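You operate a simulated robot arm through the tools that you are given. There is no shell and no other tool. Be economical: measure what you need, move in short steps, check, and stop when the job is done.

Carry out the task below with a simulated two-armed robot. There is one attempt and no reset: what you move stays moved.

## Task
Take the stopper off the cordial bottle and lay it down on the top of the small table. Push the riser drawer shut. Take the yellow cup and leave it on top of the lemon mini cake. Take the folded cream towel and leave it on top of the low dome. Shut the bench drawer. Shut the packing drawer. Fetch the almond twist bag and stand it on top of the lemon cake. Take the round brush and leave it on the packing table. Put the blue cup in the basin. The order is free. Set down upright: yellow cup, almond twist bag, blue cup.

The check looks at the end state, three seconds after you hand in, the way a careful person would. Anything else that was tipped, shoved, dropped, spilled or broken makes it a failure. Lids that push on must go on centred and level and be pressed home; caps that screw on are set level and turned clockwise until they are tight. Flat cloth is picked up by pressing the open fingertips on it (5 to 10 N) and closing them slowly along it; thin cloth reads only 2 to 8 mm in the jaws.

## Robot
Two 7-joint arms with two-finger parallel grippers on one trunk, on a base that drives. Base frame: it is fixed to the floor where the robot stands at the start and does not move with it; the origin is under the middle of the robot, x ahead of it, y to its left, z up. Readings come in mm, degrees, newtons and seconds.
The left shoulder is at the start at [50, 161, 1148], the right one opposite. With the tool pointing down near the work surface each hand reaches from about 100 to 660 mm from the robot's upright axis, wherever it stands, measured 20 degrees to its own side. Places, roughly: almond twist bag (8x4x13 cm) [-2100, -4200, 900]; basin (24x18 cm) [-3380, -3420, 720]; bench drawer [-3200, -2500, 800]; blue cup (6x6x7 cm) [-3300, -2700, 900]; cordial bottle [500, 0, 750]; folded cream towel (7x7x4 cm) [-3500, -2300, 900]; lemon cake (11x11x5 cm) [500, -2700, 800]; lemon mini cake (11x11x5 cm) [700, -1600, 800]; low dome (15x15x13 cm) [-1800, 700, 800]; packing drawer [-1800, -4100, 700]; packing table [-1500, -4400, 800]; riser drawer [-2200, -600, 800]; round brush (4x4x18 cm) [-3500, -3700, 900]; yellow cup (6x6x7 cm) [-3500, -2200, 900]. Payload 3.43 kg a hand.
The TCP of each hand is the grasp point between the finger pads, 30 mm short of the fingertips. In the tool frame z runs along the fingers and y along their closing line. Largest opening 94 mm; finger width 28, thickness 10; the body of the gripper, 50 by 96 mm, starts 55 mm behind the TCP.
Orientation is that of the tool frame in the base frame, as a unit quaternion [w, x, y, z]. With the fingers straight down and closing along the base's y, the tool's x points along the base's -x, its y along +y and its z along -z.

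## Interface
- The arms move only by the tool send_rows. It takes "left_motion", "right_motion" or both (then of equal length, played together; a hand with none holds still); each is a list of rows, each a list of 7 numbers: the shift along the tool's x, y, z in mm, then the turn, a rotation vector about the tool's x, y, z in degrees, then the closure, from 0 (fully open) to 1 (shut). In form: [[tx, ty, tz, rx, ry, rz, gripper], ...]. A call has 1 to 20 rows; each row is the pose to reach, as a shift and turn from the pose commanded when the call began, along the tool's axes at that moment. A row lasts 0.2 s, in which the tool goes at most 50 mm and 8.6 degrees; a call with a longer step from one row to the next is refused whole, and so is a gripper value outside its range. Where a pose cannot be reached the arm comes as near as it can. A force on the tool above 40 N (or 10 N above the force at the start of the call, whichever is more), or a blocked arm, ends the call early, and 0.2 s more pass. The fingers move at their own pace (about 45 mm/s each) and stop on an object; they squeeze with about 24 N. The grip force told is the motor's: it shows also when the fingers shut on nothing. Time passes only in rows, and 0.2 s behind the last, so rows that repeat a pose let the fingers close. It gives the time, the measured TCP pose, the force on the tool (base axes), the opening and the grip force at its end, in the units of the frame above (readings bear some noise), with the torque about the TCP (base axes, N m) and any sound that the robot's microphone picked up.
- Cameras (640 x 400 px; columns grow to the right, rows downward): "scene" is now at [132.4, -0.6, 1273.4]; the picture's right is [-0.07, -1.00, 0.00], its down [-0.50, 0.03, -0.87] and it looks along [0.86, -0.06, -0.50] (base axes); focal length 236 px, centre (320, 200). "left" rides on the left gripper at [76, -14, -103] in its tool frame; the picture's right is [0.18, 0.98, 0.00], its down [-0.75, 0.14, -0.64] and it looks along [-0.63, 0.12, 0.77] (tool axes); focal length 243 px, centre (320, 200). "right" rides on the right gripper at [76, 14, -103] in its tool frame; the picture's right is [-0.18, 0.98, 0.00], its down [-0.75, -0.14, -0.64] and it looks along [-0.63, -0.12, 0.77] (tool axes); focal length 243 px, centre (320, 200). There is no depth. A picture from a camera that has moved, and an enlarged one, comes with that camera's place and axes in the base frame and with its lens. The place of the scene camera against the robot may be out by one fixed shift of up to 12 mm in any direction.
- capture(camera): a new picture of that camera. It takes no simulated time.
- raise_lower(by): slides the trunk up (or, below 0, down) by that many mm; the arms and the scene camera ride with it, the base frame stays. It gives what a move gives, with no picture.
- steer(legs): drives the robot by 1 to 6 legs, each [ahead, left, turn to the left] in mm, mm and degrees, along the robot's own axes; the way and the turn of a leg run together, so that a leg with both is an arc; at most 1500 mm and 180 degrees a leg. The arms and the cameras ride along, it lands a little off, and it stops where it bumps. It gives what a move gives.
- turn_head(pan, tilt): turns the head with the scene camera to pan (to the left, within 80 degrees either way) and tilt (down, from -29 to 69), counted from straight ahead of the robot. It gives what a move gives.
- zoom(camera, box): a new picture of the part [left, top, right, bottom] of that camera's present view, enlarged. It takes no simulated time.
- hand_in(): hands the job in; it is judged then, once.

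Work in short steps. Places have to be worked out from the pictures, the camera data and where the tool is seen: move nearer, look again, correct. Check each grasp and each placing, and mend what went wrong. You have 207 turns and 190 pictures in all, those below and enlarged ones among them. Open the grippers and draw the arms clear of the work before you hand the job in, unless the task says otherwise; then end with one line.

The tools are called after "Call:" as name(argument=value, ...) on one line, values as JSON. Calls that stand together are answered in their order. send_rows: Moves the arms, as the interface text tells. Its arguments: {"type":"object","properties":{"left_motion":{"type":"array"},"right_motion":{"type":"array"}},"required":[]} The other tools are called the same way: raise_lower (by) slides the trunk up or down; steer (legs) drives the base; turn_head (pan, tilt) turns the head that bears the scene camera; capture (camera) takes a picture; zoom (camera, box) takes an enlarged picture of a part of a camera's view; hand_in () hands the job in.

At the start:

```text
time_s: 0.0
left_tcp_pos: [484.8, 127.2, 1157.8]
left_ee_rot: [0.001, 0.0, 1.0, -0.001]
left_wrist_force: [-0.3, 0.5, 0.0]
left_moment: [0.02, 0.01, 0.03]
left_grip_width: 93.7
left_grasp_force: 0.0
right_tcp_pos: [378.4, -157.7, 1168.7]
right_ee_rot: [0.001, 0.0, 1.0, 0.0]
right_wrist_force: [0.5, -0.4, -0.7]
right_moment: [-0.04, -0.03, 0.01]
right_grip_width: 94.2
right_grasp_force: 0.1
trunk travel left (down, up): [-175.0, 92.0]
robot x, y, heading: [0.2, -2.3, -0.1]
head pan, tilt: [-4.0, 29.9]
```

scene: 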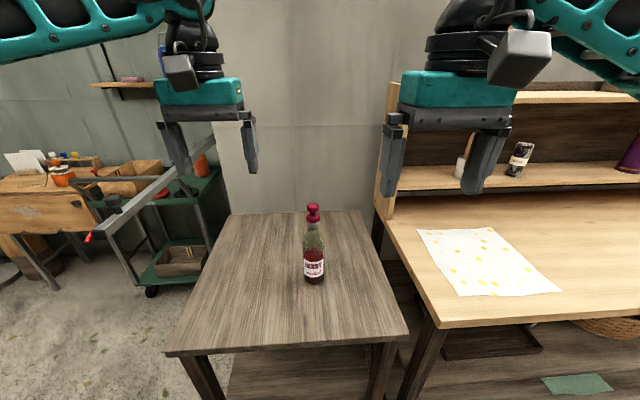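
right: 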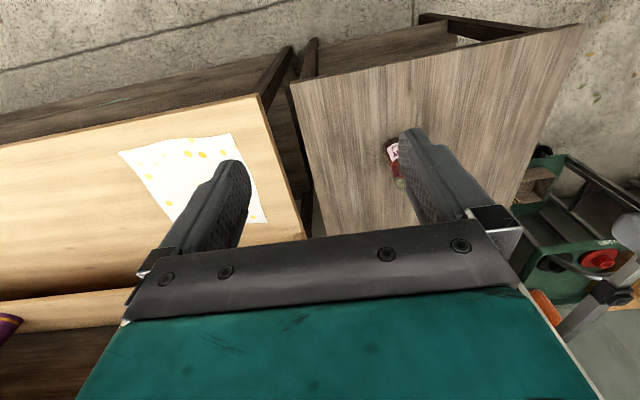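
left: 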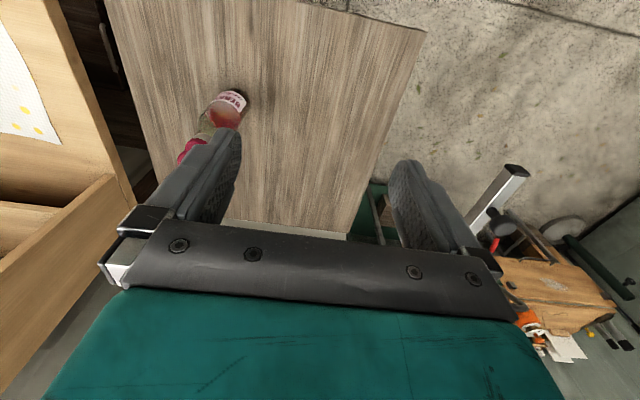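

The bottle stands on the small table at about [590, -22], top near z 990. I'll look at it closer and pan around to learn the layout.

Call:
zoom(camera="scene", box=[270, 190, 360, 290])

Call:
turn_head(pan=-75, tilt=20)

Call:
capture(camera="scene")

Call:
turn_head(pan=75, tilt=20)

Call:
capture(camera="scene")

```text
4.00 times, centred on (315, 240) of scene
camera zoom: at [132.4, -0.6, 1273.4], right [-0.07, -1.0, 0.0], down [-0.5, 0.03, -0.87], along [0.86, -0.06, -0.5], focal length 943 px, centre (340, 40)
```

zoom: 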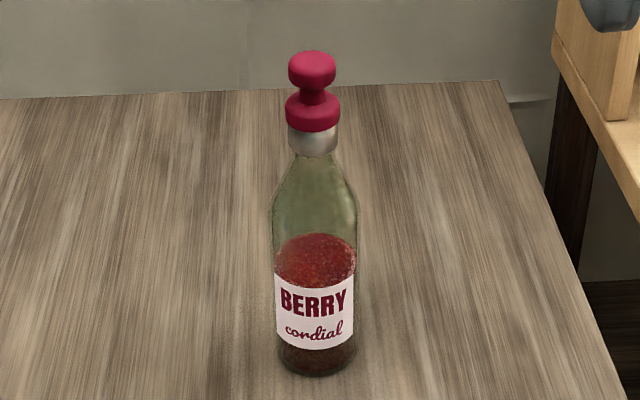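

```text
time_s: 1.4
left_tcp_pos: [484.9, 127.2, 1159.6]
left_ee_rot: [0.001, 0.0, 1.0, -0.001]
left_wrist_force: [0.4, 0.0, -0.3]
left_moment: [0.01, 0.0, -0.02]
left_grip_width: 94.0
left_grasp_force: 0.0
right_tcp_pos: [378.2, -158.0, 1167.7]
right_ee_rot: [0.0, 0.0, 1.0, 0.001]
right_wrist_force: [-0.5, 0.7, -0.1]
right_moment: [0.03, -0.02, 0.01]
right_grip_width: 93.8
right_grasp_force: 0.0
trunk travel left (down, up): [-175.0, 92.0]
robot x, y, heading: [1.0, -1.2, 0.1]
head pan, tilt: [-75.0, 20.0]
```

```text
185 pictures are left
camera scene: at [66.3, -84.2, 1289.2], right [-0.97, -0.26, 0.0], down [-0.09, 0.33, -0.94], along [0.24, -0.91, -0.34], focal length 236 px, centre (320, 200)
```

scene: 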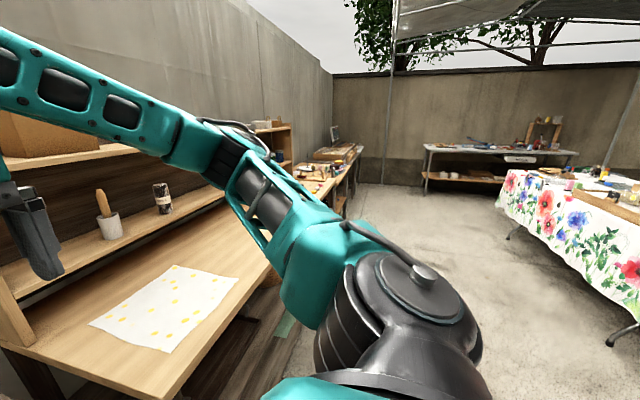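

```text
time_s: 3.8
left_tcp_pos: [485.3, 126.9, 1158.3]
left_ee_rot: [0.001, 0.0, 1.0, 0.0]
left_wrist_force: [-0.7, -0.3, -0.3]
left_moment: [0.02, -0.01, 0.01]
left_grip_width: 94.0
left_grasp_force: 0.1
right_tcp_pos: [377.4, -158.2, 1168.9]
right_ee_rot: [0.0, 0.001, 1.0, 0.0]
right_wrist_force: [0.1, 0.3, 0.4]
right_moment: [0.01, 0.01, 0.03]
right_grip_width: 94.3
right_grasp_force: 0.1
trunk travel left (down, up): [-175.0, 92.0]
robot x, y, heading: [-1.4, -0.1, 0.2]
head pan, tilt: [75.0, 20.0]
```

```text
184 pictures are left
camera scene: at [66.3, 95.6, 1289.2], right [0.97, -0.26, 0.0], down [-0.09, -0.33, -0.94], along [0.24, 0.91, -0.34], focal length 236 px, centre (320, 200)
```

scene: 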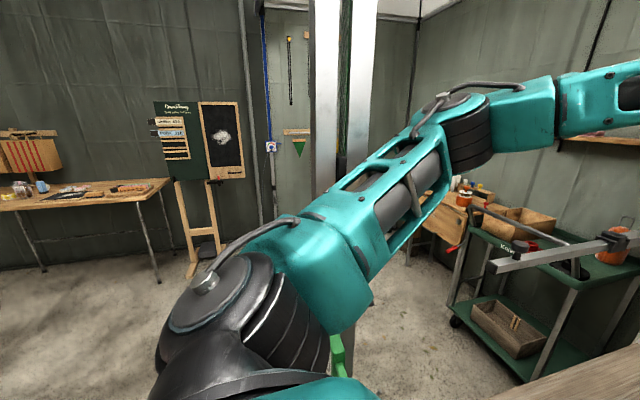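

The stopper has a knob on a thin waist. I move the right hand over toward the bottle and the left out of the way, with the head back to the front, then look.

Call:
turn_head(pan=0, tilt=35)

Call:
send_rows(left_motion=[[0, 20, 0, 0, 0, 0, 0], [0, 40, 0, 0, 0, 0, 0], [0, 60, 0, 0, 0, 0, 0], [0, 80, 0, 0, 0, 0, 0], [0, 100, 0, 0, 0, 0, 0]], right_motion=[[-20, 27, 0, 0, 0, 0, 0], [-40, 54, 0, 0, 0, 0, 0], [-60, 81, 0, 0, 0, 0, 0], [-80, 108, 0, 0, 0, 0, 0], [-100, 135, 0, 0, 0, 0, 0]])

Call:
capture(camera="right")

Call:
capture(camera="scene")

```text
time_s: 5.2
left_tcp_pos: [485.8, 126.0, 1159.0]
left_ee_rot: [0.001, 0.0, 1.0, 0.001]
left_wrist_force: [0.5, 0.0, 0.4]
left_moment: [0.02, -0.01, 0.0]
left_grip_width: 94.0
left_grasp_force: 0.0
right_tcp_pos: [377.9, -157.8, 1168.6]
right_ee_rot: [0.0, 0.0, 1.0, 0.0]
right_wrist_force: [0.4, -0.5, 0.0]
right_moment: [0.0, 0.04, -0.03]
right_grip_width: 94.0
right_grasp_force: 0.0
trunk travel left (down, up): [-175.0, 92.0]
robot x, y, heading: [1.3, 2.0, -0.1]
head pan, tilt: [0.0, 35.0]
```

```text
time_s: 6.5
left_tcp_pos: [488.4, 219.1, 1159.3]
left_ee_rot: [-0.001, 0.003, 1.0, 0.005]
left_wrist_force: [-0.4, 0.7, -1.0]
left_moment: [0.0, 0.02, 0.02]
left_grip_width: 94.0
left_grasp_force: 0.2
right_tcp_pos: [480.1, -30.4, 1166.5]
right_ee_rot: [-0.002, 0.001, 1.0, 0.004]
right_wrist_force: [0.1, -0.4, -0.3]
right_moment: [-0.07, -0.02, 0.0]
right_grip_width: 93.7
right_grasp_force: 0.1
trunk travel left (down, up): [-175.0, 92.0]
robot x, y, heading: [-3.0, -0.6, -0.5]
head pan, tilt: [0.0, 35.0]
```

```text
183 pictures are left
camera right: at [405.1, -16.1, 1267.7], right [0.19, 0.98, 0.01], down [0.76, -0.15, 0.64], along [0.63, -0.11, -0.77], focal length 243 px, centre (320, 200)
```

right: 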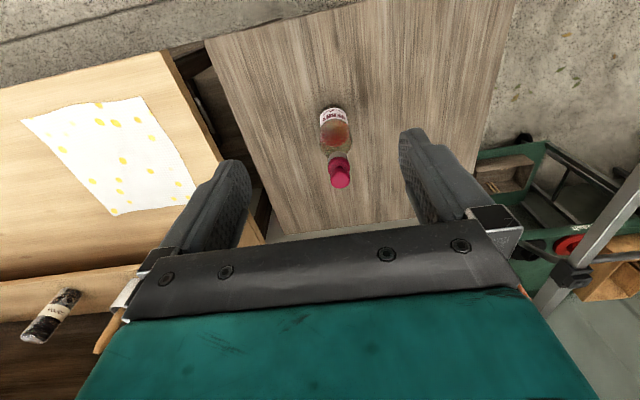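

```text
182 pictures are left
camera scene: at [133.7, -1.6, 1265.5], right [0.0, -1.0, -0.01], down [-0.58, 0.01, -0.82], along [0.82, 0.0, -0.58], focal length 236 px, centre (320, 200)
```

scene: 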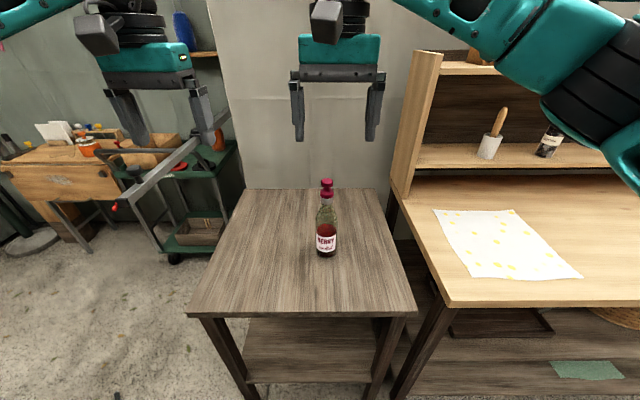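

The knob is at about [606, -20, 980] and the table top at z≈735. I'll turn the left hand to point forward and slightly down, to steady the bottle body while the right hand pulls the stopper.

Call:
send_rows(left_motion=[[6, -8, 23, 0, -7.8, 0, 0], [13, -16, 46, 0, -15.6, 0, 0], [19, -24, 70, 0, -23.4, 0, 0], [26, -32, 93, 0, -31.2, 0, 0], [32, -40, 116, 0, -39, 0, 0], [39, -48, 140, 0, -46.8, 0, 0], [45, -56, 163, 0, -54.6, 0, 0], [52, -64, 186, 0, -62.4, 0, 0], [58, -69, 209, 0, -70, 0, 0], [58, -69, 209, 0, -70, 0, 0]])

Call:
capture(camera="left")

Call:
capture(camera="scene")

```text
time_s: 8.6
left_tcp_pos: [426.4, 76.0, 985.9]
left_ee_rot: [0.483, 0.069, 0.872, -0.049]
left_wrist_force: [0.6, 0.3, 0.5]
left_moment: [-0.04, 0.01, -0.04]
left_grip_width: 94.0
left_grasp_force: 0.0
left hand out of reach, approached as far as the arm can: row 8, 9, 10
right_tcp_pos: [480.1, -51.4, 1163.4]
right_ee_rot: [-0.004, 0.009, 1.0, 0.011]
right_wrist_force: [0.5, -0.7, 0.3]
right_moment: [0.03, 0.07, 0.02]
right_grip_width: 94.2
right_grasp_force: 0.0
trunk travel left (down, up): [-175.0, 92.0]
robot x, y, heading: [-3.8, -2.0, -1.0]
head pan, tilt: [0.0, 35.0]
stopped in row 10 (left hand): the arm was blocked; the commanded pose is now the measured one
```

```text
181 pictures are left
camera left: at [298.1, 83.6, 976.0], right [0.07, 0.98, -0.18], down [-0.12, 0.18, 0.98], along [0.99, -0.05, 0.13], focal length 243 px, centre (320, 200)
```

left: 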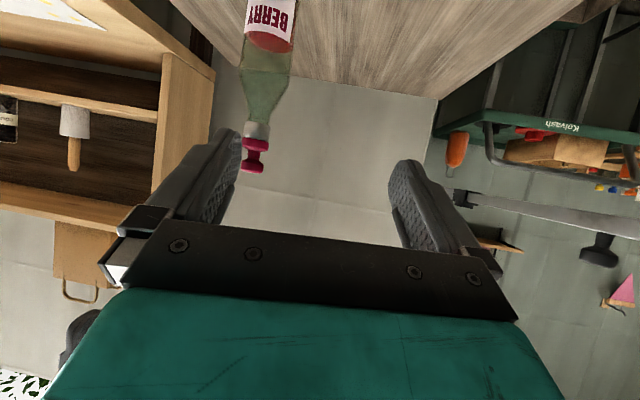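

```text
180 pictures are left
camera scene: at [135.8, -19.5, 1264.8], right [-0.02, -1.0, -0.02], down [-0.58, 0.03, -0.82], along [0.82, 0.0, -0.58], focal length 236 px, centre (320, 200)
```

scene: 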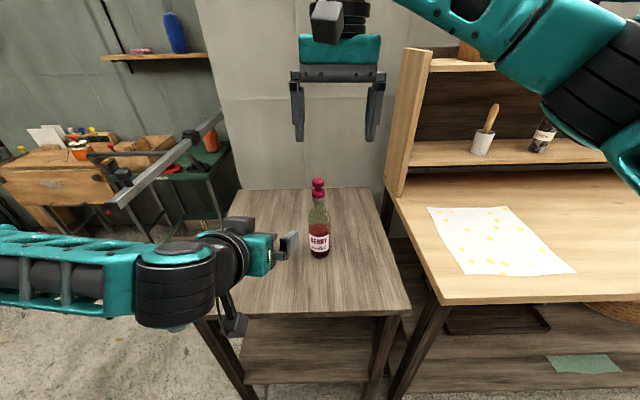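

The left arm got blocked in that posture. I'll withdraw it and first test how the stopper behaves with the right hand only.

Call:
send_rows(left_motion=[[-10, 20, -6, 0, 7.5, 0, 0], [-20, 40, -12, 0, 15, 0, 0], [-34, 60, -21, 0, 22.5, 0, 0], [-51, 80, -32, 0, 30, 0, 0], [-68, 100, -43, 0, 37.5, 0, 0], [-85, 120, -53, 0, 45, 0, 0], [-100, 130, -60, 0, 52, 0, 0]])

Call:
capture(camera="scene")

Call:
capture(camera="right")

```text
time_s: 9.5
left_tcp_pos: [430.0, 79.8, 1026.1]
left_ee_rot: [0.277, 0.155, 0.946, -0.066]
left_wrist_force: [1.0, -0.3, -0.5]
left_moment: [-0.04, 0.06, -0.03]
left_grip_width: 94.0
left_grasp_force: 0.1
right_tcp_pos: [486.2, -56.1, 1163.6]
right_ee_rot: [-0.005, 0.015, 1.0, 0.008]
right_wrist_force: [1.7, -0.9, -0.1]
right_moment: [0.06, 0.03, -0.01]
right_grip_width: 93.8
right_grasp_force: 0.0
trunk travel left (down, up): [-175.0, 92.0]
robot x, y, heading: [2.2, -2.8, -1.8]
head pan, tilt: [0.0, 35.0]
stopped in row 4 (left hand): the arm was blocked; the commanded pose is now the measured one
```

```text
179 pictures are left
camera scene: at [142.0, -19.5, 1265.7], right [-0.03, -1.0, -0.02], down [-0.58, 0.03, -0.81], along [0.81, -0.01, -0.58], focal length 236 px, centre (320, 200)
```

scene: 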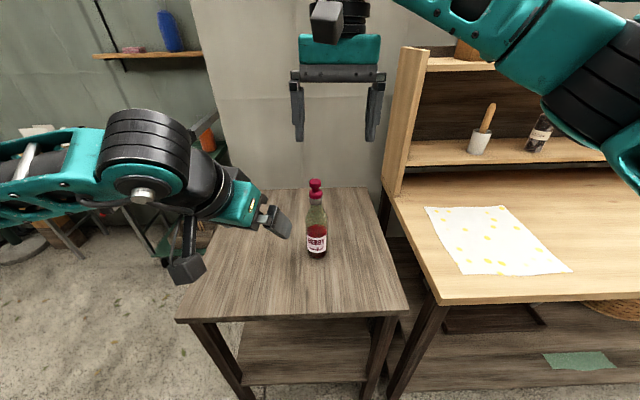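

```text
178 pictures are left
camera right: at [412.5, -41.5, 1265.7], right [0.21, 0.98, 0.02], down [0.76, -0.17, 0.63], along [0.62, -0.12, -0.78], focal length 243 px, centre (320, 200)
```

right: 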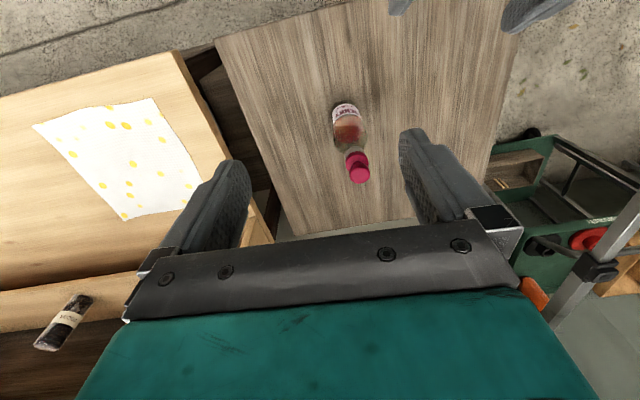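

The robot is being tipped slightly to the right, so the left elbow seems to press on something to the left. I'll look there.

Call:
turn_head(pan=70, tilt=25)

Call:
capture(camera="scene")

```text
time_s: 10.9
left_tcp_pos: [429.7, 79.4, 1024.9]
left_ee_rot: [0.278, 0.155, 0.946, -0.064]
left_wrist_force: [-0.2, 0.1, 0.2]
left_moment: [-0.03, 0.04, 0.02]
left_grip_width: 94.0
left_grasp_force: 0.0
right_tcp_pos: [487.2, -55.3, 1160.2]
right_ee_rot: [-0.006, 0.013, 1.0, 0.01]
right_wrist_force: [-0.1, 0.1, -0.5]
right_moment: [0.0, -0.02, 0.02]
right_grip_width: 93.7
right_grasp_force: 0.1
trunk travel left (down, up): [-175.0, 92.0]
robot x, y, heading: [-0.0, -3.0, -1.7]
head pan, tilt: [70.0, 25.0]
```

```text
177 pictures are left
camera scene: at [88.9, 67.9, 1282.0], right [0.93, -0.37, -0.02], down [-0.17, -0.37, -0.91], along [0.33, 0.85, -0.41], focal length 236 px, centre (320, 200)
```

scene: 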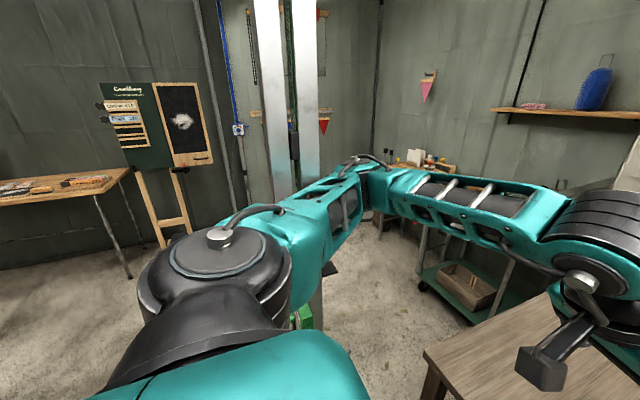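

The left elbow touches the chrome column standing to the left. I drive 120 mm to the right to free it.

Call:
steer(legs=[[0, -120, 1.5]])

Call:
capture(camera="scene")

```text
time_s: 12.6
left_tcp_pos: [416.7, -1.5, 1029.1]
left_ee_rot: [0.286, 0.127, 0.948, -0.063]
left_wrist_force: [-0.4, -0.6, -1.5]
left_moment: [0.04, -0.05, 0.02]
left_grip_width: 93.8
left_grasp_force: 0.0
right_tcp_pos: [475.2, -139.0, 1168.5]
right_ee_rot: [0.0, -0.002, 1.0, 0.0]
right_wrist_force: [-0.4, -0.2, -0.4]
right_moment: [0.04, 0.02, 0.03]
right_grip_width: 94.1
right_grasp_force: 0.1
trunk travel left (down, up): [-175.0, 92.0]
robot x, y, heading: [0.5, -120.1, 0.1]
head pan, tilt: [70.0, 25.0]
```

```text
176 pictures are left
camera scene: at [72.0, -27.8, 1281.2], right [0.94, -0.34, 0.0], down [-0.14, -0.4, -0.91], along [0.31, 0.85, -0.42], focal length 236 px, centre (320, 200)
```

scene: 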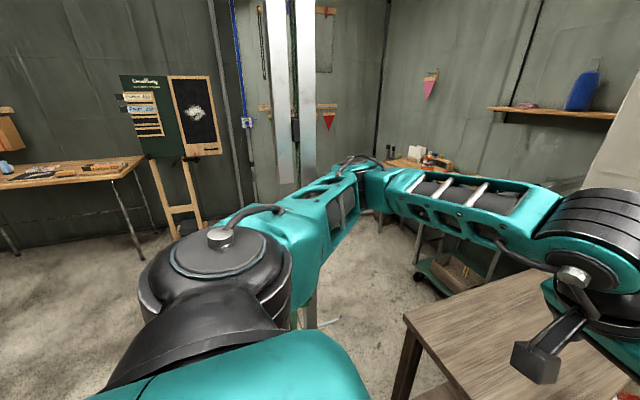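

The robot is level and free again. I bring the left hand to a pre-grasp behind the bottle body, pointing forward with a 20° down tilt.

Call:
turn_head(pan=5, tilt=38)

Call:
send_rows(left_motion=[[2, 2, 25, -2.4, -6, -1.3, 0], [4, 5, 51, -4.9, -12, -2.6, 0], [7, 7, 76, -7.3, -18, -4, 0], [9, 9, 101, -9.8, -24, -5.3, 0], [11, 12, 127, -12.2, -30, -6.6, 0], [13, 14, 152, -14.6, -36.3, -8, 0], [13, 14, 152, -14.6, -36.3, -8, 0]])

Call:
capture(camera="left")

Call:
capture(camera="scene")

```text
time_s: 13.9
left_tcp_pos: [417.6, -2.0, 1028.6]
left_ee_rot: [0.287, 0.127, 0.947, -0.063]
left_wrist_force: [-0.1, -0.3, 0.1]
left_moment: [0.01, -0.01, -0.02]
left_grip_width: 93.8
left_grasp_force: 0.0
right_tcp_pos: [476.3, -140.5, 1167.6]
right_ee_rot: [0.0, -0.003, 1.0, 0.0]
right_wrist_force: [0.2, 0.1, -0.5]
right_moment: [0.01, 0.01, -0.05]
right_grip_width: 93.8
right_grasp_force: 0.1
trunk travel left (down, up): [-175.0, 92.0]
robot x, y, heading: [-0.0, -118.1, 0.6]
head pan, tilt: [5.0, 38.0]
```

```text
time_s: 15.5
left_tcp_pos: [490.1, -36.2, 909.9]
left_ee_rot: [0.577, -0.004, 0.817, 0.002]
left_wrist_force: [-0.7, 0.2, -0.3]
left_moment: [0.0, 0.01, 0.02]
left_grip_width: 93.8
left_grasp_force: 0.1
left hand out of reach, approached as far as the arm can: row 4, 5, 6, 7
right_tcp_pos: [474.2, -139.2, 1166.1]
right_ee_rot: [0.0, -0.003, 1.0, 0.0]
right_wrist_force: [-0.4, 0.6, 0.7]
right_moment: [-0.04, -0.02, -0.02]
right_grip_width: 94.2
right_grasp_force: 0.0
trunk travel left (down, up): [-175.0, 92.0]
robot x, y, heading: [-0.5, -121.5, 0.1]
head pan, tilt: [5.0, 38.0]
```

```text
175 pictures are left
camera left: at [366.7, -50.7, 872.6], right [-0.07, 0.98, -0.18], down [-0.35, 0.14, 0.93], along [0.93, 0.12, 0.34], focal length 243 px, centre (320, 200)
```

left: 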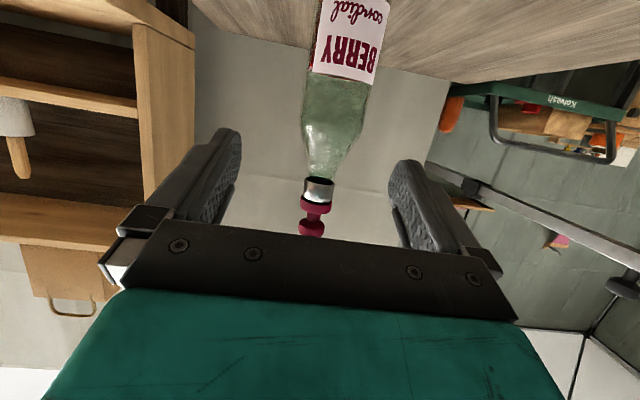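

```text
174 pictures are left
camera scene: at [126.3, -105.4, 1261.0], right [0.09, -1.0, 0.0], down [-0.61, -0.06, -0.79], along [0.79, 0.07, -0.62], focal length 236 px, centre (320, 200)
```

scene: 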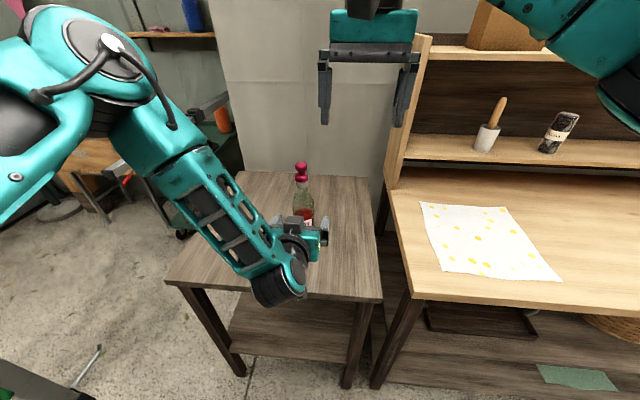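

The left hand points the right way but sits at z 910; the bottle body is at about y −23, with the label top at z≈846. I lower the trunk 70 mm so the hand gets to the body height, then make a first short forward step.

Call:
raise_lower(by=-68)

Call:
send_rows(left_motion=[[-7, 0, 19, 0, 0, 0, 0], [-14, 0, 38, 0, 0, 0, 0], [-14, 0, 38, 0, 0, 0, 0]])

Call:
capture(camera="left")

```text
time_s: 16.6
left_tcp_pos: [488.5, -37.3, 842.1]
left_ee_rot: [0.575, -0.002, 0.818, 0.001]
left_wrist_force: [-0.2, -0.1, -0.3]
left_moment: [0.01, -0.02, 0.0]
left_grip_width: 94.0
left_grasp_force: 0.1
right_tcp_pos: [475.7, -139.1, 1100.0]
right_ee_rot: [0.0, -0.002, 1.0, 0.0]
right_wrist_force: [0.6, -0.4, 0.6]
right_moment: [0.03, 0.02, -0.02]
right_grip_width: 94.0
right_grasp_force: 0.0
trunk travel left (down, up): [-107.0, 160.0]
robot x, y, heading: [4.1, -119.3, 0.0]
head pan, tilt: [5.0, 38.0]
```

```text
time_s: 17.4
left_tcp_pos: [528.9, -37.2, 840.4]
left_ee_rot: [0.572, -0.003, 0.82, 0.002]
left_wrist_force: [0.0, 0.5, 0.4]
left_moment: [0.01, -0.01, 0.02]
left_grip_width: 94.1
left_grasp_force: 0.0
right_tcp_pos: [475.4, -139.7, 1099.4]
right_ee_rot: [0.0, -0.002, 1.0, 0.0]
right_wrist_force: [0.7, 0.1, -0.8]
right_moment: [0.02, -0.02, -0.02]
right_grip_width: 94.1
right_grasp_force: 0.0
trunk travel left (down, up): [-107.0, 160.0]
robot x, y, heading: [-1.7, -115.8, 0.1]
head pan, tilt: [5.0, 38.0]
```

```text
173 pictures are left
camera left: at [406.2, -52.2, 804.2], right [-0.07, 0.98, -0.17], down [-0.35, 0.14, 0.93], along [0.94, 0.12, 0.33], focal length 243 px, centre (320, 200)
```

left: 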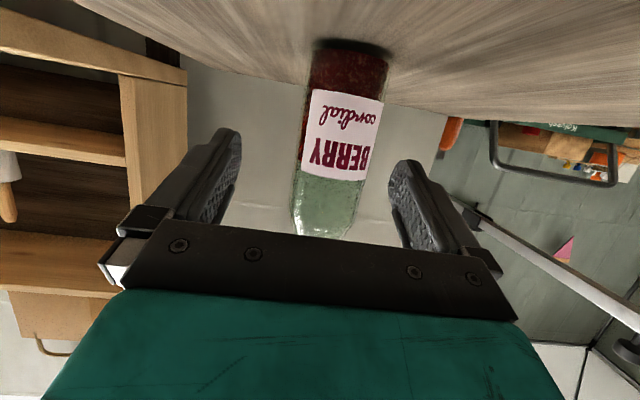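

The bottle axis is at y≈−20; I shift 17 mm left and go forward to put the pads around the body, then check from the scene camera.

Call:
send_rows(left_motion=[[0, 17, 0, 0, 0, 0, 0], [-6, 17, 17, 0, 0, 0, 0], [-12, 17, 33, 0, 0, 0, 0], [-18, 17, 50, 0, 0, 0, 0], [-24, 17, 67, 0, 0, 0, 0], [-24, 17, 67, 0, 0, 0, 0]])

Call:
capture(camera="left")

Call:
zoom(camera="scene", box=[200, 120, 420, 300])

Call:
capture(camera="right")

```text
time_s: 18.8
left_tcp_pos: [599.4, -27.1, 845.3]
left_ee_rot: [0.572, -0.005, 0.82, 0.004]
left_wrist_force: [0.9, 0.3, -0.5]
left_moment: [0.05, 0.03, 0.02]
left_grip_width: 94.1
left_grasp_force: 0.0
left hand out of reach, approached as far as the arm can: row 1, 2, 3, 4, 5, 6
right_tcp_pos: [474.8, -139.3, 1099.5]
right_ee_rot: [0.0, -0.003, 1.0, 0.0]
right_wrist_force: [0.2, -0.4, 0.6]
right_moment: [0.01, 0.02, -0.01]
right_grip_width: 93.7
right_grasp_force: 0.1
trunk travel left (down, up): [-107.0, 160.0]
robot x, y, heading: [-1.2, -118.6, 0.3]
head pan, tilt: [5.0, 38.0]
```

```text
172 pictures are left
camera left: at [477.6, -42.5, 809.7], right [-0.07, 0.98, -0.17], down [-0.34, 0.14, 0.93], along [0.94, 0.13, 0.33], focal length 243 px, centre (320, 200)
```

left: 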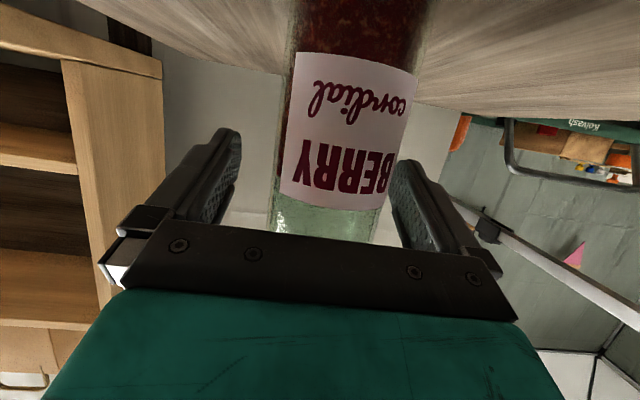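

```text
2.22 times, centred on (310, 210) of scene
camera zoom: at [126.8, -106.3, 1192.8], right [0.09, -1.0, 0.0], down [-0.61, -0.06, -0.79], along [0.78, 0.07, -0.62], focal length 524 px, centre (342, 178)
```

zoom: 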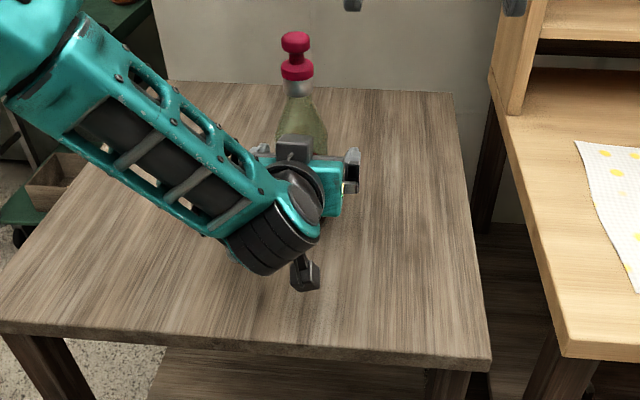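

```text
170 pictures are left
camera right: at [399.9, -126.4, 1200.5], right [0.18, 0.98, 0.0], down [0.75, -0.14, 0.64], along [0.63, -0.11, -0.77], focal length 243 px, centre (320, 200)
```

right: 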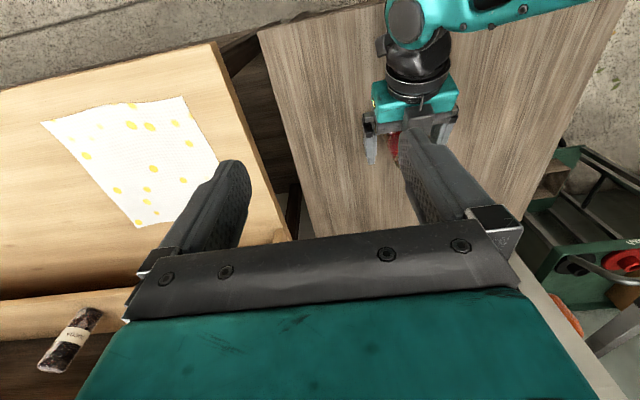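

The bottle is slightly left of the jaw's middle; I nudge the hand further in +y, and check.

Call:
send_rows(left_motion=[[0, 6, 0, 0, 0, 0, 0], [0, 12, 0, 0, 0, 0, 0], [0, 12, 0, 0, 0, 0, 0]])

Call:
capture(camera="left")

```text
time_s: 19.6
left_tcp_pos: [603.4, -22.5, 851.7]
left_ee_rot: [0.572, -0.004, 0.82, 0.003]
left_wrist_force: [-0.9, 0.3, -0.6]
left_moment: [0.0, 0.03, -0.01]
left_grip_width: 94.0
left_grasp_force: 0.0
left hand out of reach, approached as far as the arm can: row 1, 2, 3
right_tcp_pos: [476.7, -139.7, 1099.5]
right_ee_rot: [0.001, -0.003, 1.0, 0.0]
right_wrist_force: [1.0, 0.8, 0.6]
right_moment: [0.01, -0.02, -0.01]
right_grip_width: 93.7
right_grasp_force: 0.0
trunk travel left (down, up): [-107.0, 160.0]
robot x, y, heading: [0.5, -121.7, 0.2]
head pan, tilt: [5.0, 38.0]
```

```text
169 pictures are left
camera left: at [479.7, -38.7, 815.9], right [-0.07, 0.98, -0.17], down [-0.34, 0.14, 0.93], along [0.94, 0.13, 0.33], focal length 243 px, centre (320, 200)
```

left: 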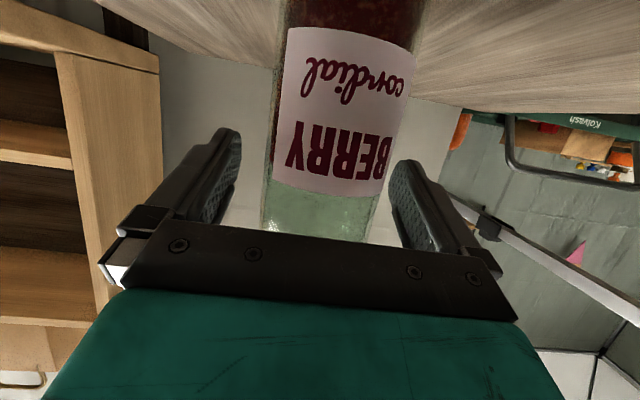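

Well centred now. I lower the trunk 14 mm to sit on the straight body and close the left gripper.

Call:
raise_lower(by=-14)

Call:
send_rows(left_motion=[[0, 0, 0, 0, 0, 0, 0.2], [0, 0, 0, 0, 0, 0, 0.3], [0, 0, 0, 0, 0, 0, 0.4], [0, 0, 0, 0, 0, 0, 0.6], [0, 0, 0, 0, 0, 0, 1], [0, 0, 0, 0, 0, 0, 1]])

Call:
zoom(camera="scene", box=[200, 80, 420, 300])

```text
time_s: 20.2
left_tcp_pos: [603.2, -23.0, 837.9]
left_ee_rot: [0.572, -0.004, 0.82, 0.003]
left_wrist_force: [-0.2, -0.5, 0.3]
left_moment: [0.0, -0.01, -0.01]
left_grip_width: 93.9
left_grasp_force: 0.1
right_tcp_pos: [475.8, -139.6, 1085.3]
right_ee_rot: [-0.001, -0.003, 1.0, 0.0]
right_wrist_force: [0.1, 0.0, 0.1]
right_moment: [0.0, -0.02, -0.01]
right_grip_width: 93.9
right_grasp_force: 0.1
trunk travel left (down, up): [-93.0, 174.0]
robot x, y, heading: [-1.7, -121.2, 0.4]
head pan, tilt: [5.0, 38.0]
```

```text
time_s: 21.6
left_tcp_pos: [603.3, -22.4, 838.3]
left_ee_rot: [0.573, -0.004, 0.82, 0.004]
left_wrist_force: [0.9, 0.5, 0.4]
left_moment: [-0.1, -0.03, 0.04]
left_grip_width: 63.9
left_grasp_force: 23.8
right_tcp_pos: [474.3, -139.9, 1085.6]
right_ee_rot: [0.0, -0.002, 1.0, 0.0]
right_wrist_force: [0.0, 0.5, 0.6]
right_moment: [-0.04, 0.01, -0.02]
right_grip_width: 94.0
right_grasp_force: 0.1
trunk travel left (down, up): [-93.0, 174.0]
robot x, y, heading: [-5.2, -121.4, 0.3]
head pan, tilt: [5.0, 38.0]
```

```text
1.82 times, centred on (310, 190) of scene
camera zoom: at [126.9, -106.2, 1178.8], right [0.09, -1.0, 0.0], down [-0.61, -0.06, -0.79], along [0.78, 0.07, -0.62], focal length 429 px, centre (338, 218)
```

zoom: 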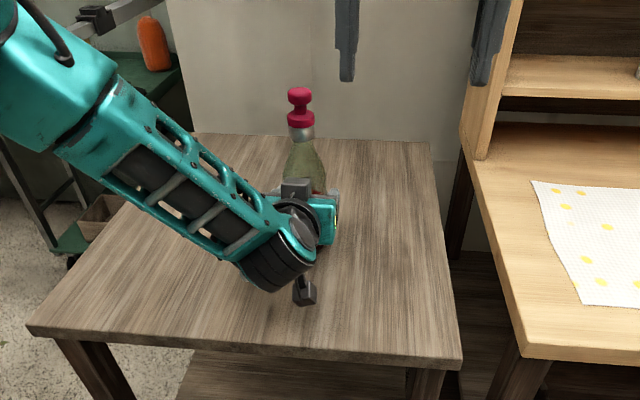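

Left hand holds the bottle body (64 mm). Now the right hand goes above the knob at [606, −20].

Call:
send_rows(right_motion=[[-33, 30, 0, 0, 0, 0, 0], [-66, 60, 0, 0, 0, 0, 0], [-99, 90, 0, 0, 0, 0, 0], [-131, 120, 0, 0, 0, 0, 0], [-131, 120, 30, 0, 0, 0, 0], [-131, 120, 30, 0, 0, 0, 0]])

Call:
capture(camera="right")

Call:
zoom(camera="scene", box=[200, 60, 420, 240])

```text
time_s: 23.0
left_tcp_pos: [603.0, -21.9, 838.3]
left_ee_rot: [0.572, -0.004, 0.82, 0.003]
left_wrist_force: [0.0, 0.1, -0.1]
left_moment: [-0.17, -0.01, 0.03]
left_grip_width: 63.7
left_grasp_force: 24.0
right_tcp_pos: [546.0, -51.1, 1037.8]
right_ee_rot: [0.0, -0.003, 1.0, 0.001]
right_wrist_force: [0.4, -0.3, -0.5]
right_moment: [0.0, -0.03, 0.0]
right_grip_width: 93.9
right_grasp_force: 0.2
right hand out of reach, approached as far as the arm can: row 3, 4, 5, 6
trunk travel left (down, up): [-93.0, 174.0]
robot x, y, heading: [-4.0, -120.1, 0.2]
head pan, tilt: [5.0, 38.0]
```

```text
167 pictures are left
camera right: at [470.2, -37.8, 1138.4], right [0.18, 0.98, 0.0], down [0.75, -0.14, 0.64], along [0.63, -0.11, -0.77], focal length 243 px, centre (320, 200)
```

right: 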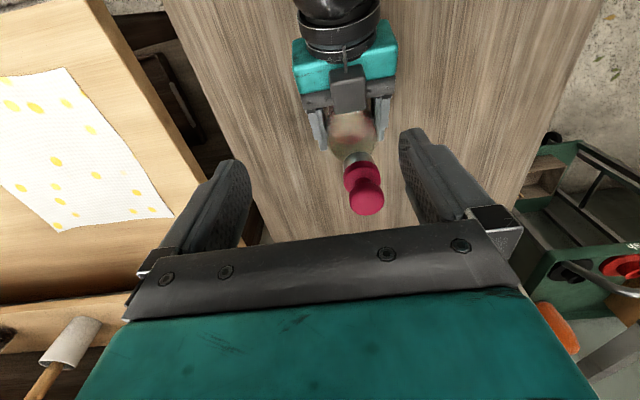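

```text
2.22 times, centred on (310, 150) of scene
camera zoom: at [126.7, -106.3, 1178.8], right [0.09, -1.0, 0.0], down [-0.61, -0.06, -0.79], along [0.78, 0.07, -0.62], focal length 524 px, centre (342, 311)
```

zoom: 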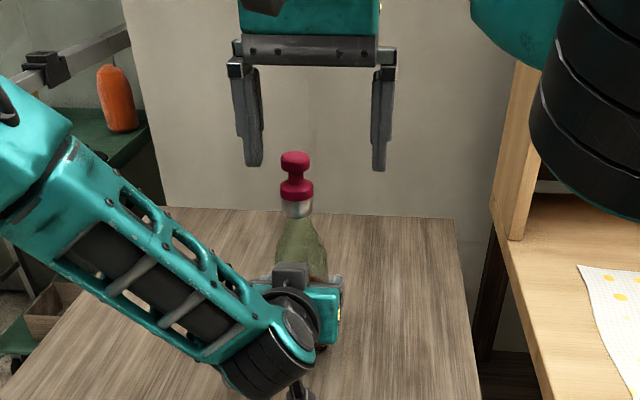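

Straight down is out of reach there. I tilt the right hand 35° forward and come closer.

Call:
send_rows(right_motion=[[-5, 6, 1, 0, -7, 0, 0], [-10, 12, 2, 0, -14, 0, 0], [-16, 18, 3, 0, -21, 0, 0], [-21, 25, 5, 0, -28, 0, 0], [-26, 31, 6, 0, -35, 0, 0], [-26, 31, 6, 0, -35, 0, 0]])

Call:
capture(camera="right")

Call:
zoom(camera="scene", box=[200, 60, 420, 240])

```text
time_s: 24.4
left_tcp_pos: [602.6, -23.4, 837.6]
left_ee_rot: [0.573, -0.004, 0.82, 0.003]
left_wrist_force: [-1.3, 0.1, -0.2]
left_moment: [-0.1, -0.01, 0.04]
left_grip_width: 63.6
left_grasp_force: 24.6
right_tcp_pos: [570.5, -22.5, 1032.0]
right_ee_rot: [0.302, -0.002, 0.953, 0.001]
right_wrist_force: [0.0, 0.1, -0.6]
right_moment: [0.01, -0.01, -0.01]
right_grip_width: 94.1
right_grasp_force: 0.1
trunk travel left (down, up): [-93.0, 174.0]
robot x, y, heading: [-1.5, -120.6, 0.3]
head pan, tilt: [5.0, 38.0]
```

```text
165 pictures are left
camera right: at [449.4, -9.1, 1070.8], right [0.15, 0.98, 0.11], down [0.25, -0.14, 0.96], along [0.96, -0.11, -0.26], focal length 243 px, centre (320, 200)
```

right: 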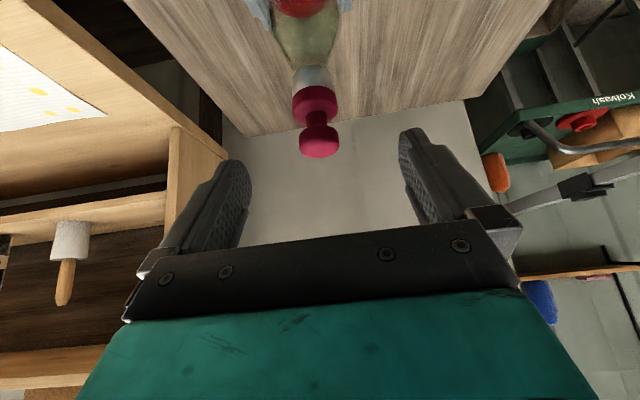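

```text
2.22 times, centred on (310, 150) of scene
camera zoom: at [126.8, -106.2, 1178.8], right [0.09, -1.0, 0.0], down [-0.61, -0.06, -0.79], along [0.78, 0.07, -0.62], focal length 524 px, centre (342, 311)
```

zoom: 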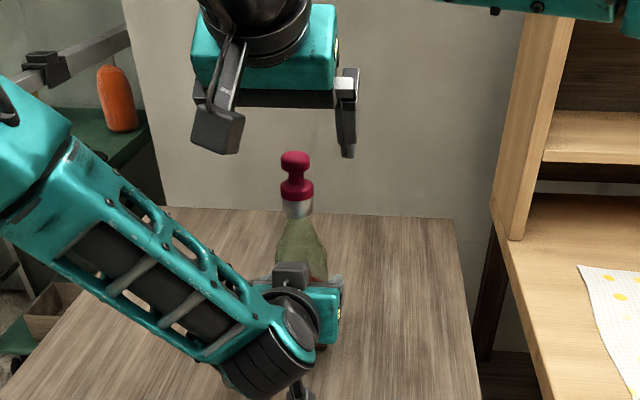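

The knob sits at [606, −22, 982], right along the tool axis, 63 mm ahead. I advance and close.

Call:
send_rows(right_motion=[[0, 0, 20, 0, 0, 0, 0], [0, 0, 40, 0, 0, 0, 0], [0, 0, 62, 0, 0, 0, 0], [0, 0, 62, 0, 0, 0, 0.3], [0, 0, 62, 0, 0, 0, 0.6], [0, 0, 62, 0, 0, 0, 0.8], [0, 0, 62, 0, 0, 0, 1], [0, 0, 62, 0, 0, 0, 1], [0, 0, 62, 0, 0, 0, 1]])

Call:
capture(camera="right")

Call:
zoom(camera="scene", box=[200, 60, 420, 240])

```text
time_s: 26.4
left_tcp_pos: [602.6, -23.1, 837.8]
left_ee_rot: [0.572, -0.004, 0.82, 0.003]
left_wrist_force: [-0.5, 1.0, 0.0]
left_moment: [-0.12, -0.01, 0.0]
left_grip_width: 63.5
left_grasp_force: 24.6
right_tcp_pos: [605.8, -23.2, 980.3]
right_ee_rot: [0.301, -0.003, 0.954, 0.002]
right_wrist_force: [-0.1, -0.4, -0.2]
right_moment: [-0.03, -0.01, -0.01]
right_grip_width: 31.2
right_grasp_force: 23.9
trunk travel left (down, up): [-93.0, 174.0]
robot x, y, heading: [1.9, -118.2, 0.2]
head pan, tilt: [5.0, 38.0]
heard: snap
```

```text
163 pictures are left
camera right: at [485.6, -9.0, 1019.5], right [0.15, 0.98, 0.11], down [0.25, -0.14, 0.96], along [0.96, -0.11, -0.27], focal length 243 px, centre (320, 200)
```

right: 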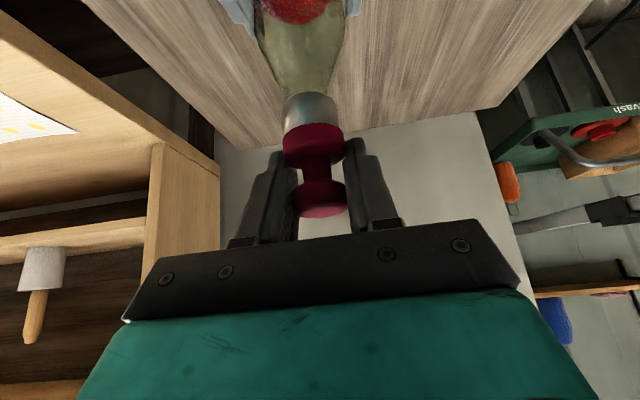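

```text
2.22 times, centred on (310, 150) of scene
camera zoom: at [126.8, -106.3, 1178.8], right [0.09, -1.0, 0.0], down [-0.61, -0.06, -0.79], along [0.78, 0.07, -0.62], focal length 524 px, centre (342, 311)
```

zoom: 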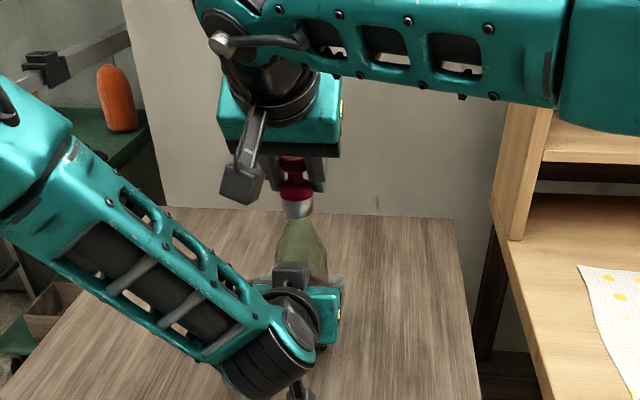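

Gripped the stopper (31 mm). Now pull straight up slowly.

Call:
send_rows(right_motion=[[-3, 0, -4, 0, 0, 0, 1], [-6, 0, -8, 0, 0, 0, 1], [-9, 0, -12, 0, 0, 0, 1], [-12, 0, -16, 0, 0, 0, 1], [-17, 0, -25, 0, 0, 0, 1], [-23, 0, -33, 0, 0, 0, 1], [-29, 0, -41, 0, 0, 0, 1]])

Call:
zoom(camera="scene", box=[200, 60, 420, 240])

```text
time_s: 28.0
left_tcp_pos: [603.4, -23.8, 838.8]
left_ee_rot: [0.572, -0.004, 0.82, 0.003]
left_wrist_force: [-0.6, -0.4, -0.2]
left_moment: [-0.13, -0.02, -0.01]
left_grip_width: 63.8
left_grasp_force: 23.8
right_tcp_pos: [604.2, -23.2, 1032.2]
right_ee_rot: [0.301, -0.003, 0.954, 0.001]
right_wrist_force: [0.3, -0.4, -0.2]
right_moment: [0.02, -0.02, -0.01]
right_grip_width: 31.1
right_grasp_force: 24.0
trunk travel left (down, up): [-93.0, 174.0]
robot x, y, heading: [-1.0, -117.4, 0.1]
head pan, tilt: [5.0, 38.0]
```

```text
2.22 times, centred on (310, 150) of scene
camera zoom: at [126.8, -106.3, 1178.8], right [0.09, -1.0, 0.0], down [-0.61, -0.06, -0.79], along [0.78, 0.07, -0.62], focal length 524 px, centre (342, 311)
```

zoom: 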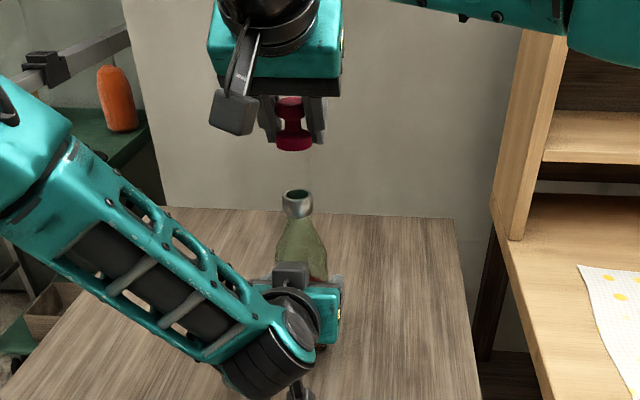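

The stopper is out and the bottle stands still. I open the left hand and draw it back, and look at the stopper's underside.

Call:
send_rows(left_motion=[[0, 0, 0, 0, 0, 0, 0.2], [0, 0, 0, 0, 0, 0, 0], [0, 0, 0, 0, 0, 0, 0], [6, 0, -17, 0, 0, 0, 0], [12, 0, -34, 0, 0, 0, 0], [24, 0, -66, 0, 0, 0, 0], [38, 0, -106, 0, 0, 0, 0]])

Call:
zoom(camera="scene", box=[200, 60, 420, 240])

Call:
capture(camera="left")

```text
time_s: 29.6
left_tcp_pos: [489.2, -23.7, 838.5]
left_ee_rot: [0.573, -0.004, 0.82, 0.004]
left_wrist_force: [-0.5, -1.2, 0.1]
left_moment: [0.0, -0.02, 0.0]
left_grip_width: 94.0
left_grasp_force: 0.0
right_tcp_pos: [604.4, -22.3, 1031.0]
right_ee_rot: [0.3, -0.002, 0.954, 0.0]
right_wrist_force: [-0.4, 0.3, -0.8]
right_moment: [0.0, 0.0, -0.02]
right_grip_width: 30.8
right_grasp_force: 23.7
trunk travel left (down, up): [-93.0, 174.0]
robot x, y, heading: [-2.2, -120.2, 0.2]
head pan, tilt: [5.0, 38.0]
```

```text
2.22 times, centred on (310, 150) of scene
camera zoom: at [126.7, -106.3, 1178.8], right [0.09, -1.0, 0.0], down [-0.61, -0.06, -0.79], along [0.78, 0.07, -0.62], focal length 524 px, centre (342, 311)
```

zoom: 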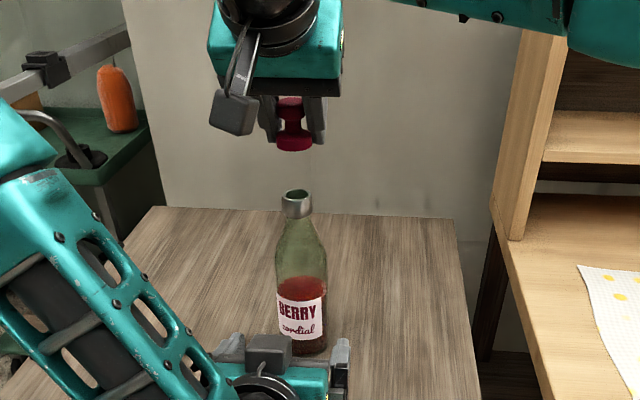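

```text
159 pictures are left
camera left: at [365.8, -40.2, 803.1], right [-0.08, 0.98, -0.17], down [-0.34, 0.14, 0.93], along [0.94, 0.13, 0.33], focal length 243 px, centre (320, 200)
```

left: 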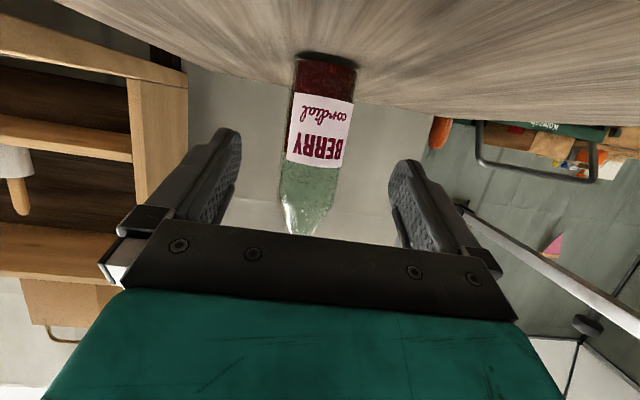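

Bottle stands fine. I take the left hand out to the left and up, clear of the work.

Call:
send_rows(left_motion=[[10, 30, -30, 0, 0, 0, 0], [15, 60, -42, 0, 0, 0, 0], [20, 90, -56, 0, 7, 0, 0], [-12, 95, -68, 0, 14, 0, 0], [-45, 95, -80, 0, 21, 0, 0], [-78, 95, -92, 0, 28, 0, 0], [-111, 95, -104, 0, 35, 0, 0], [-111, 95, -104, 0, 42, 0, 0], [-111, 95, -104, 0, 50, 0, 0]])

Call:
turn_head(pan=0, tilt=42)

Call:
capture(camera="scene")

```text
time_s: 31.6
left_tcp_pos: [431.1, 69.5, 978.4]
left_ee_rot: [0.171, -0.003, 0.985, 0.001]
left_wrist_force: [0.1, -0.8, -0.1]
left_moment: [0.01, -0.01, 0.01]
left_grip_width: 93.9
left_grasp_force: 0.1
left hand out of reach, approached as far as the arm can: row 1, 2, 3
right_tcp_pos: [604.3, -23.9, 1030.1]
right_ee_rot: [0.301, -0.003, 0.954, 0.001]
right_wrist_force: [0.2, -0.7, -0.6]
right_moment: [0.04, 0.0, 0.0]
right_grip_width: 30.3
right_grasp_force: 24.1
trunk travel left (down, up): [-93.0, 174.0]
robot x, y, heading: [-3.9, -123.4, 0.4]
head pan, tilt: [5.0, 38.0]
```

```text
time_s: 32.3
left_tcp_pos: [431.2, 70.5, 979.4]
left_ee_rot: [0.173, -0.005, 0.985, 0.002]
left_wrist_force: [0.4, 0.2, -0.2]
left_moment: [-0.02, -0.02, 0.02]
left_grip_width: 94.3
left_grasp_force: 0.1
right_tcp_pos: [604.2, -23.5, 1030.7]
right_ee_rot: [0.3, -0.002, 0.954, 0.0]
right_wrist_force: [0.6, 0.0, -0.7]
right_moment: [0.0, 0.0, -0.03]
right_grip_width: 30.4
right_grasp_force: 23.4
trunk travel left (down, up): [-93.0, 174.0]
robot x, y, heading: [1.3, -123.2, 0.7]
head pan, tilt: [0.0, 42.0]
```

```text
158 pictures are left
camera scene: at [124.6, -113.8, 1172.9], right [0.01, -1.0, 0.0], down [-0.67, 0.0, -0.74], along [0.74, 0.0, -0.67], focal length 236 px, centre (320, 200)
```

scene: 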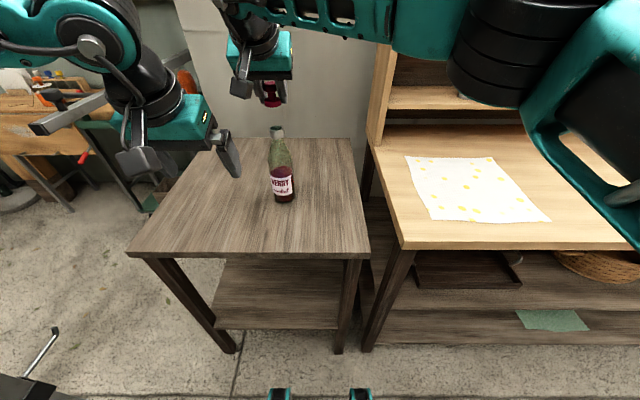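

I carry the stopper to a free spot on the table at about [530, −128] and lower it part way.

Call:
send_rows(right_motion=[[15, -26, -11, 0, 0, 0, 1], [30, -52, -21, 0, 0, 0, 1], [45, -79, -32, 0, 0, 0, 1], [61, -105, -42, 0, 0, 0, 1], [82, -105, -11, 0, 0, 0, 1], [104, -105, 19, 0, 0, 0, 1], [125, -105, 50, 0, 0, 0, 1], [147, -105, 80, 0, 0, 0, 1], [167, -105, 110, 0, 0, 0, 1], [167, -105, 110, 0, 0, 0, 1]])

Call:
capture(camera="right")

Call:
capture(camera="scene")

```text
time_s: 34.5
left_tcp_pos: [430.0, 68.8, 978.0]
left_ee_rot: [0.172, -0.005, 0.985, 0.002]
left_wrist_force: [0.0, 0.2, 0.2]
left_moment: [0.01, -0.04, 0.01]
left_grip_width: 94.0
left_grasp_force: 0.1
right_tcp_pos: [532.4, -128.4, 844.8]
right_ee_rot: [0.3, -0.002, 0.954, 0.001]
right_wrist_force: [0.3, -0.2, -1.0]
right_moment: [0.01, -0.04, 0.01]
right_grip_width: 30.5
right_grasp_force: 23.9
trunk travel left (down, up): [-93.0, 174.0]
robot x, y, heading: [-5.0, -120.7, 0.4]
head pan, tilt: [0.0, 42.0]
```

```text
157 pictures are left
camera right: at [412.8, -115.3, 883.3], right [0.15, 0.98, 0.11], down [0.25, -0.14, 0.96], along [0.96, -0.11, -0.27], focal length 243 px, centre (320, 200)
```

right: 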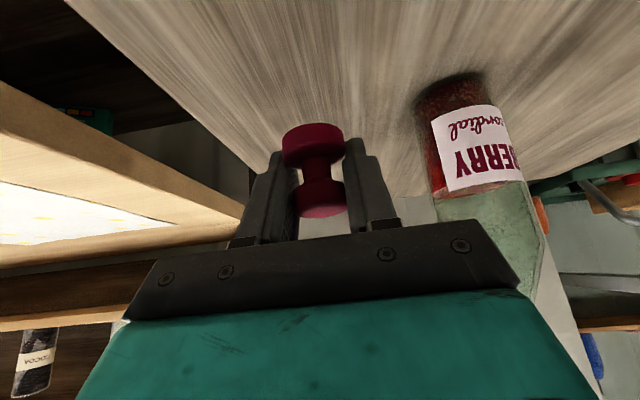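

```text
156 pictures are left
camera scene: at [124.5, -113.8, 1172.9], right [0.0, -1.0, 0.0], down [-0.67, 0.0, -0.74], along [0.74, 0.0, -0.67], focal length 236 px, centre (320, 200)
```

scene: 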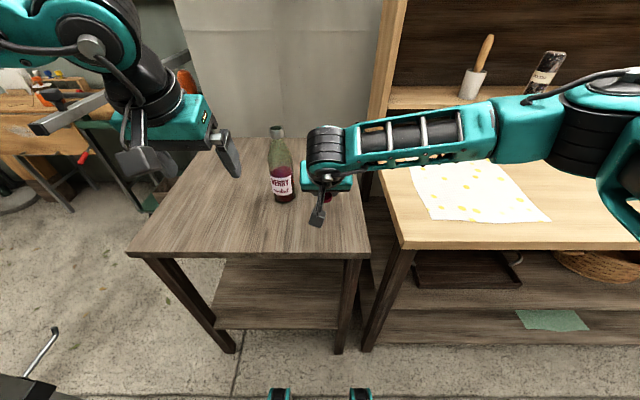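

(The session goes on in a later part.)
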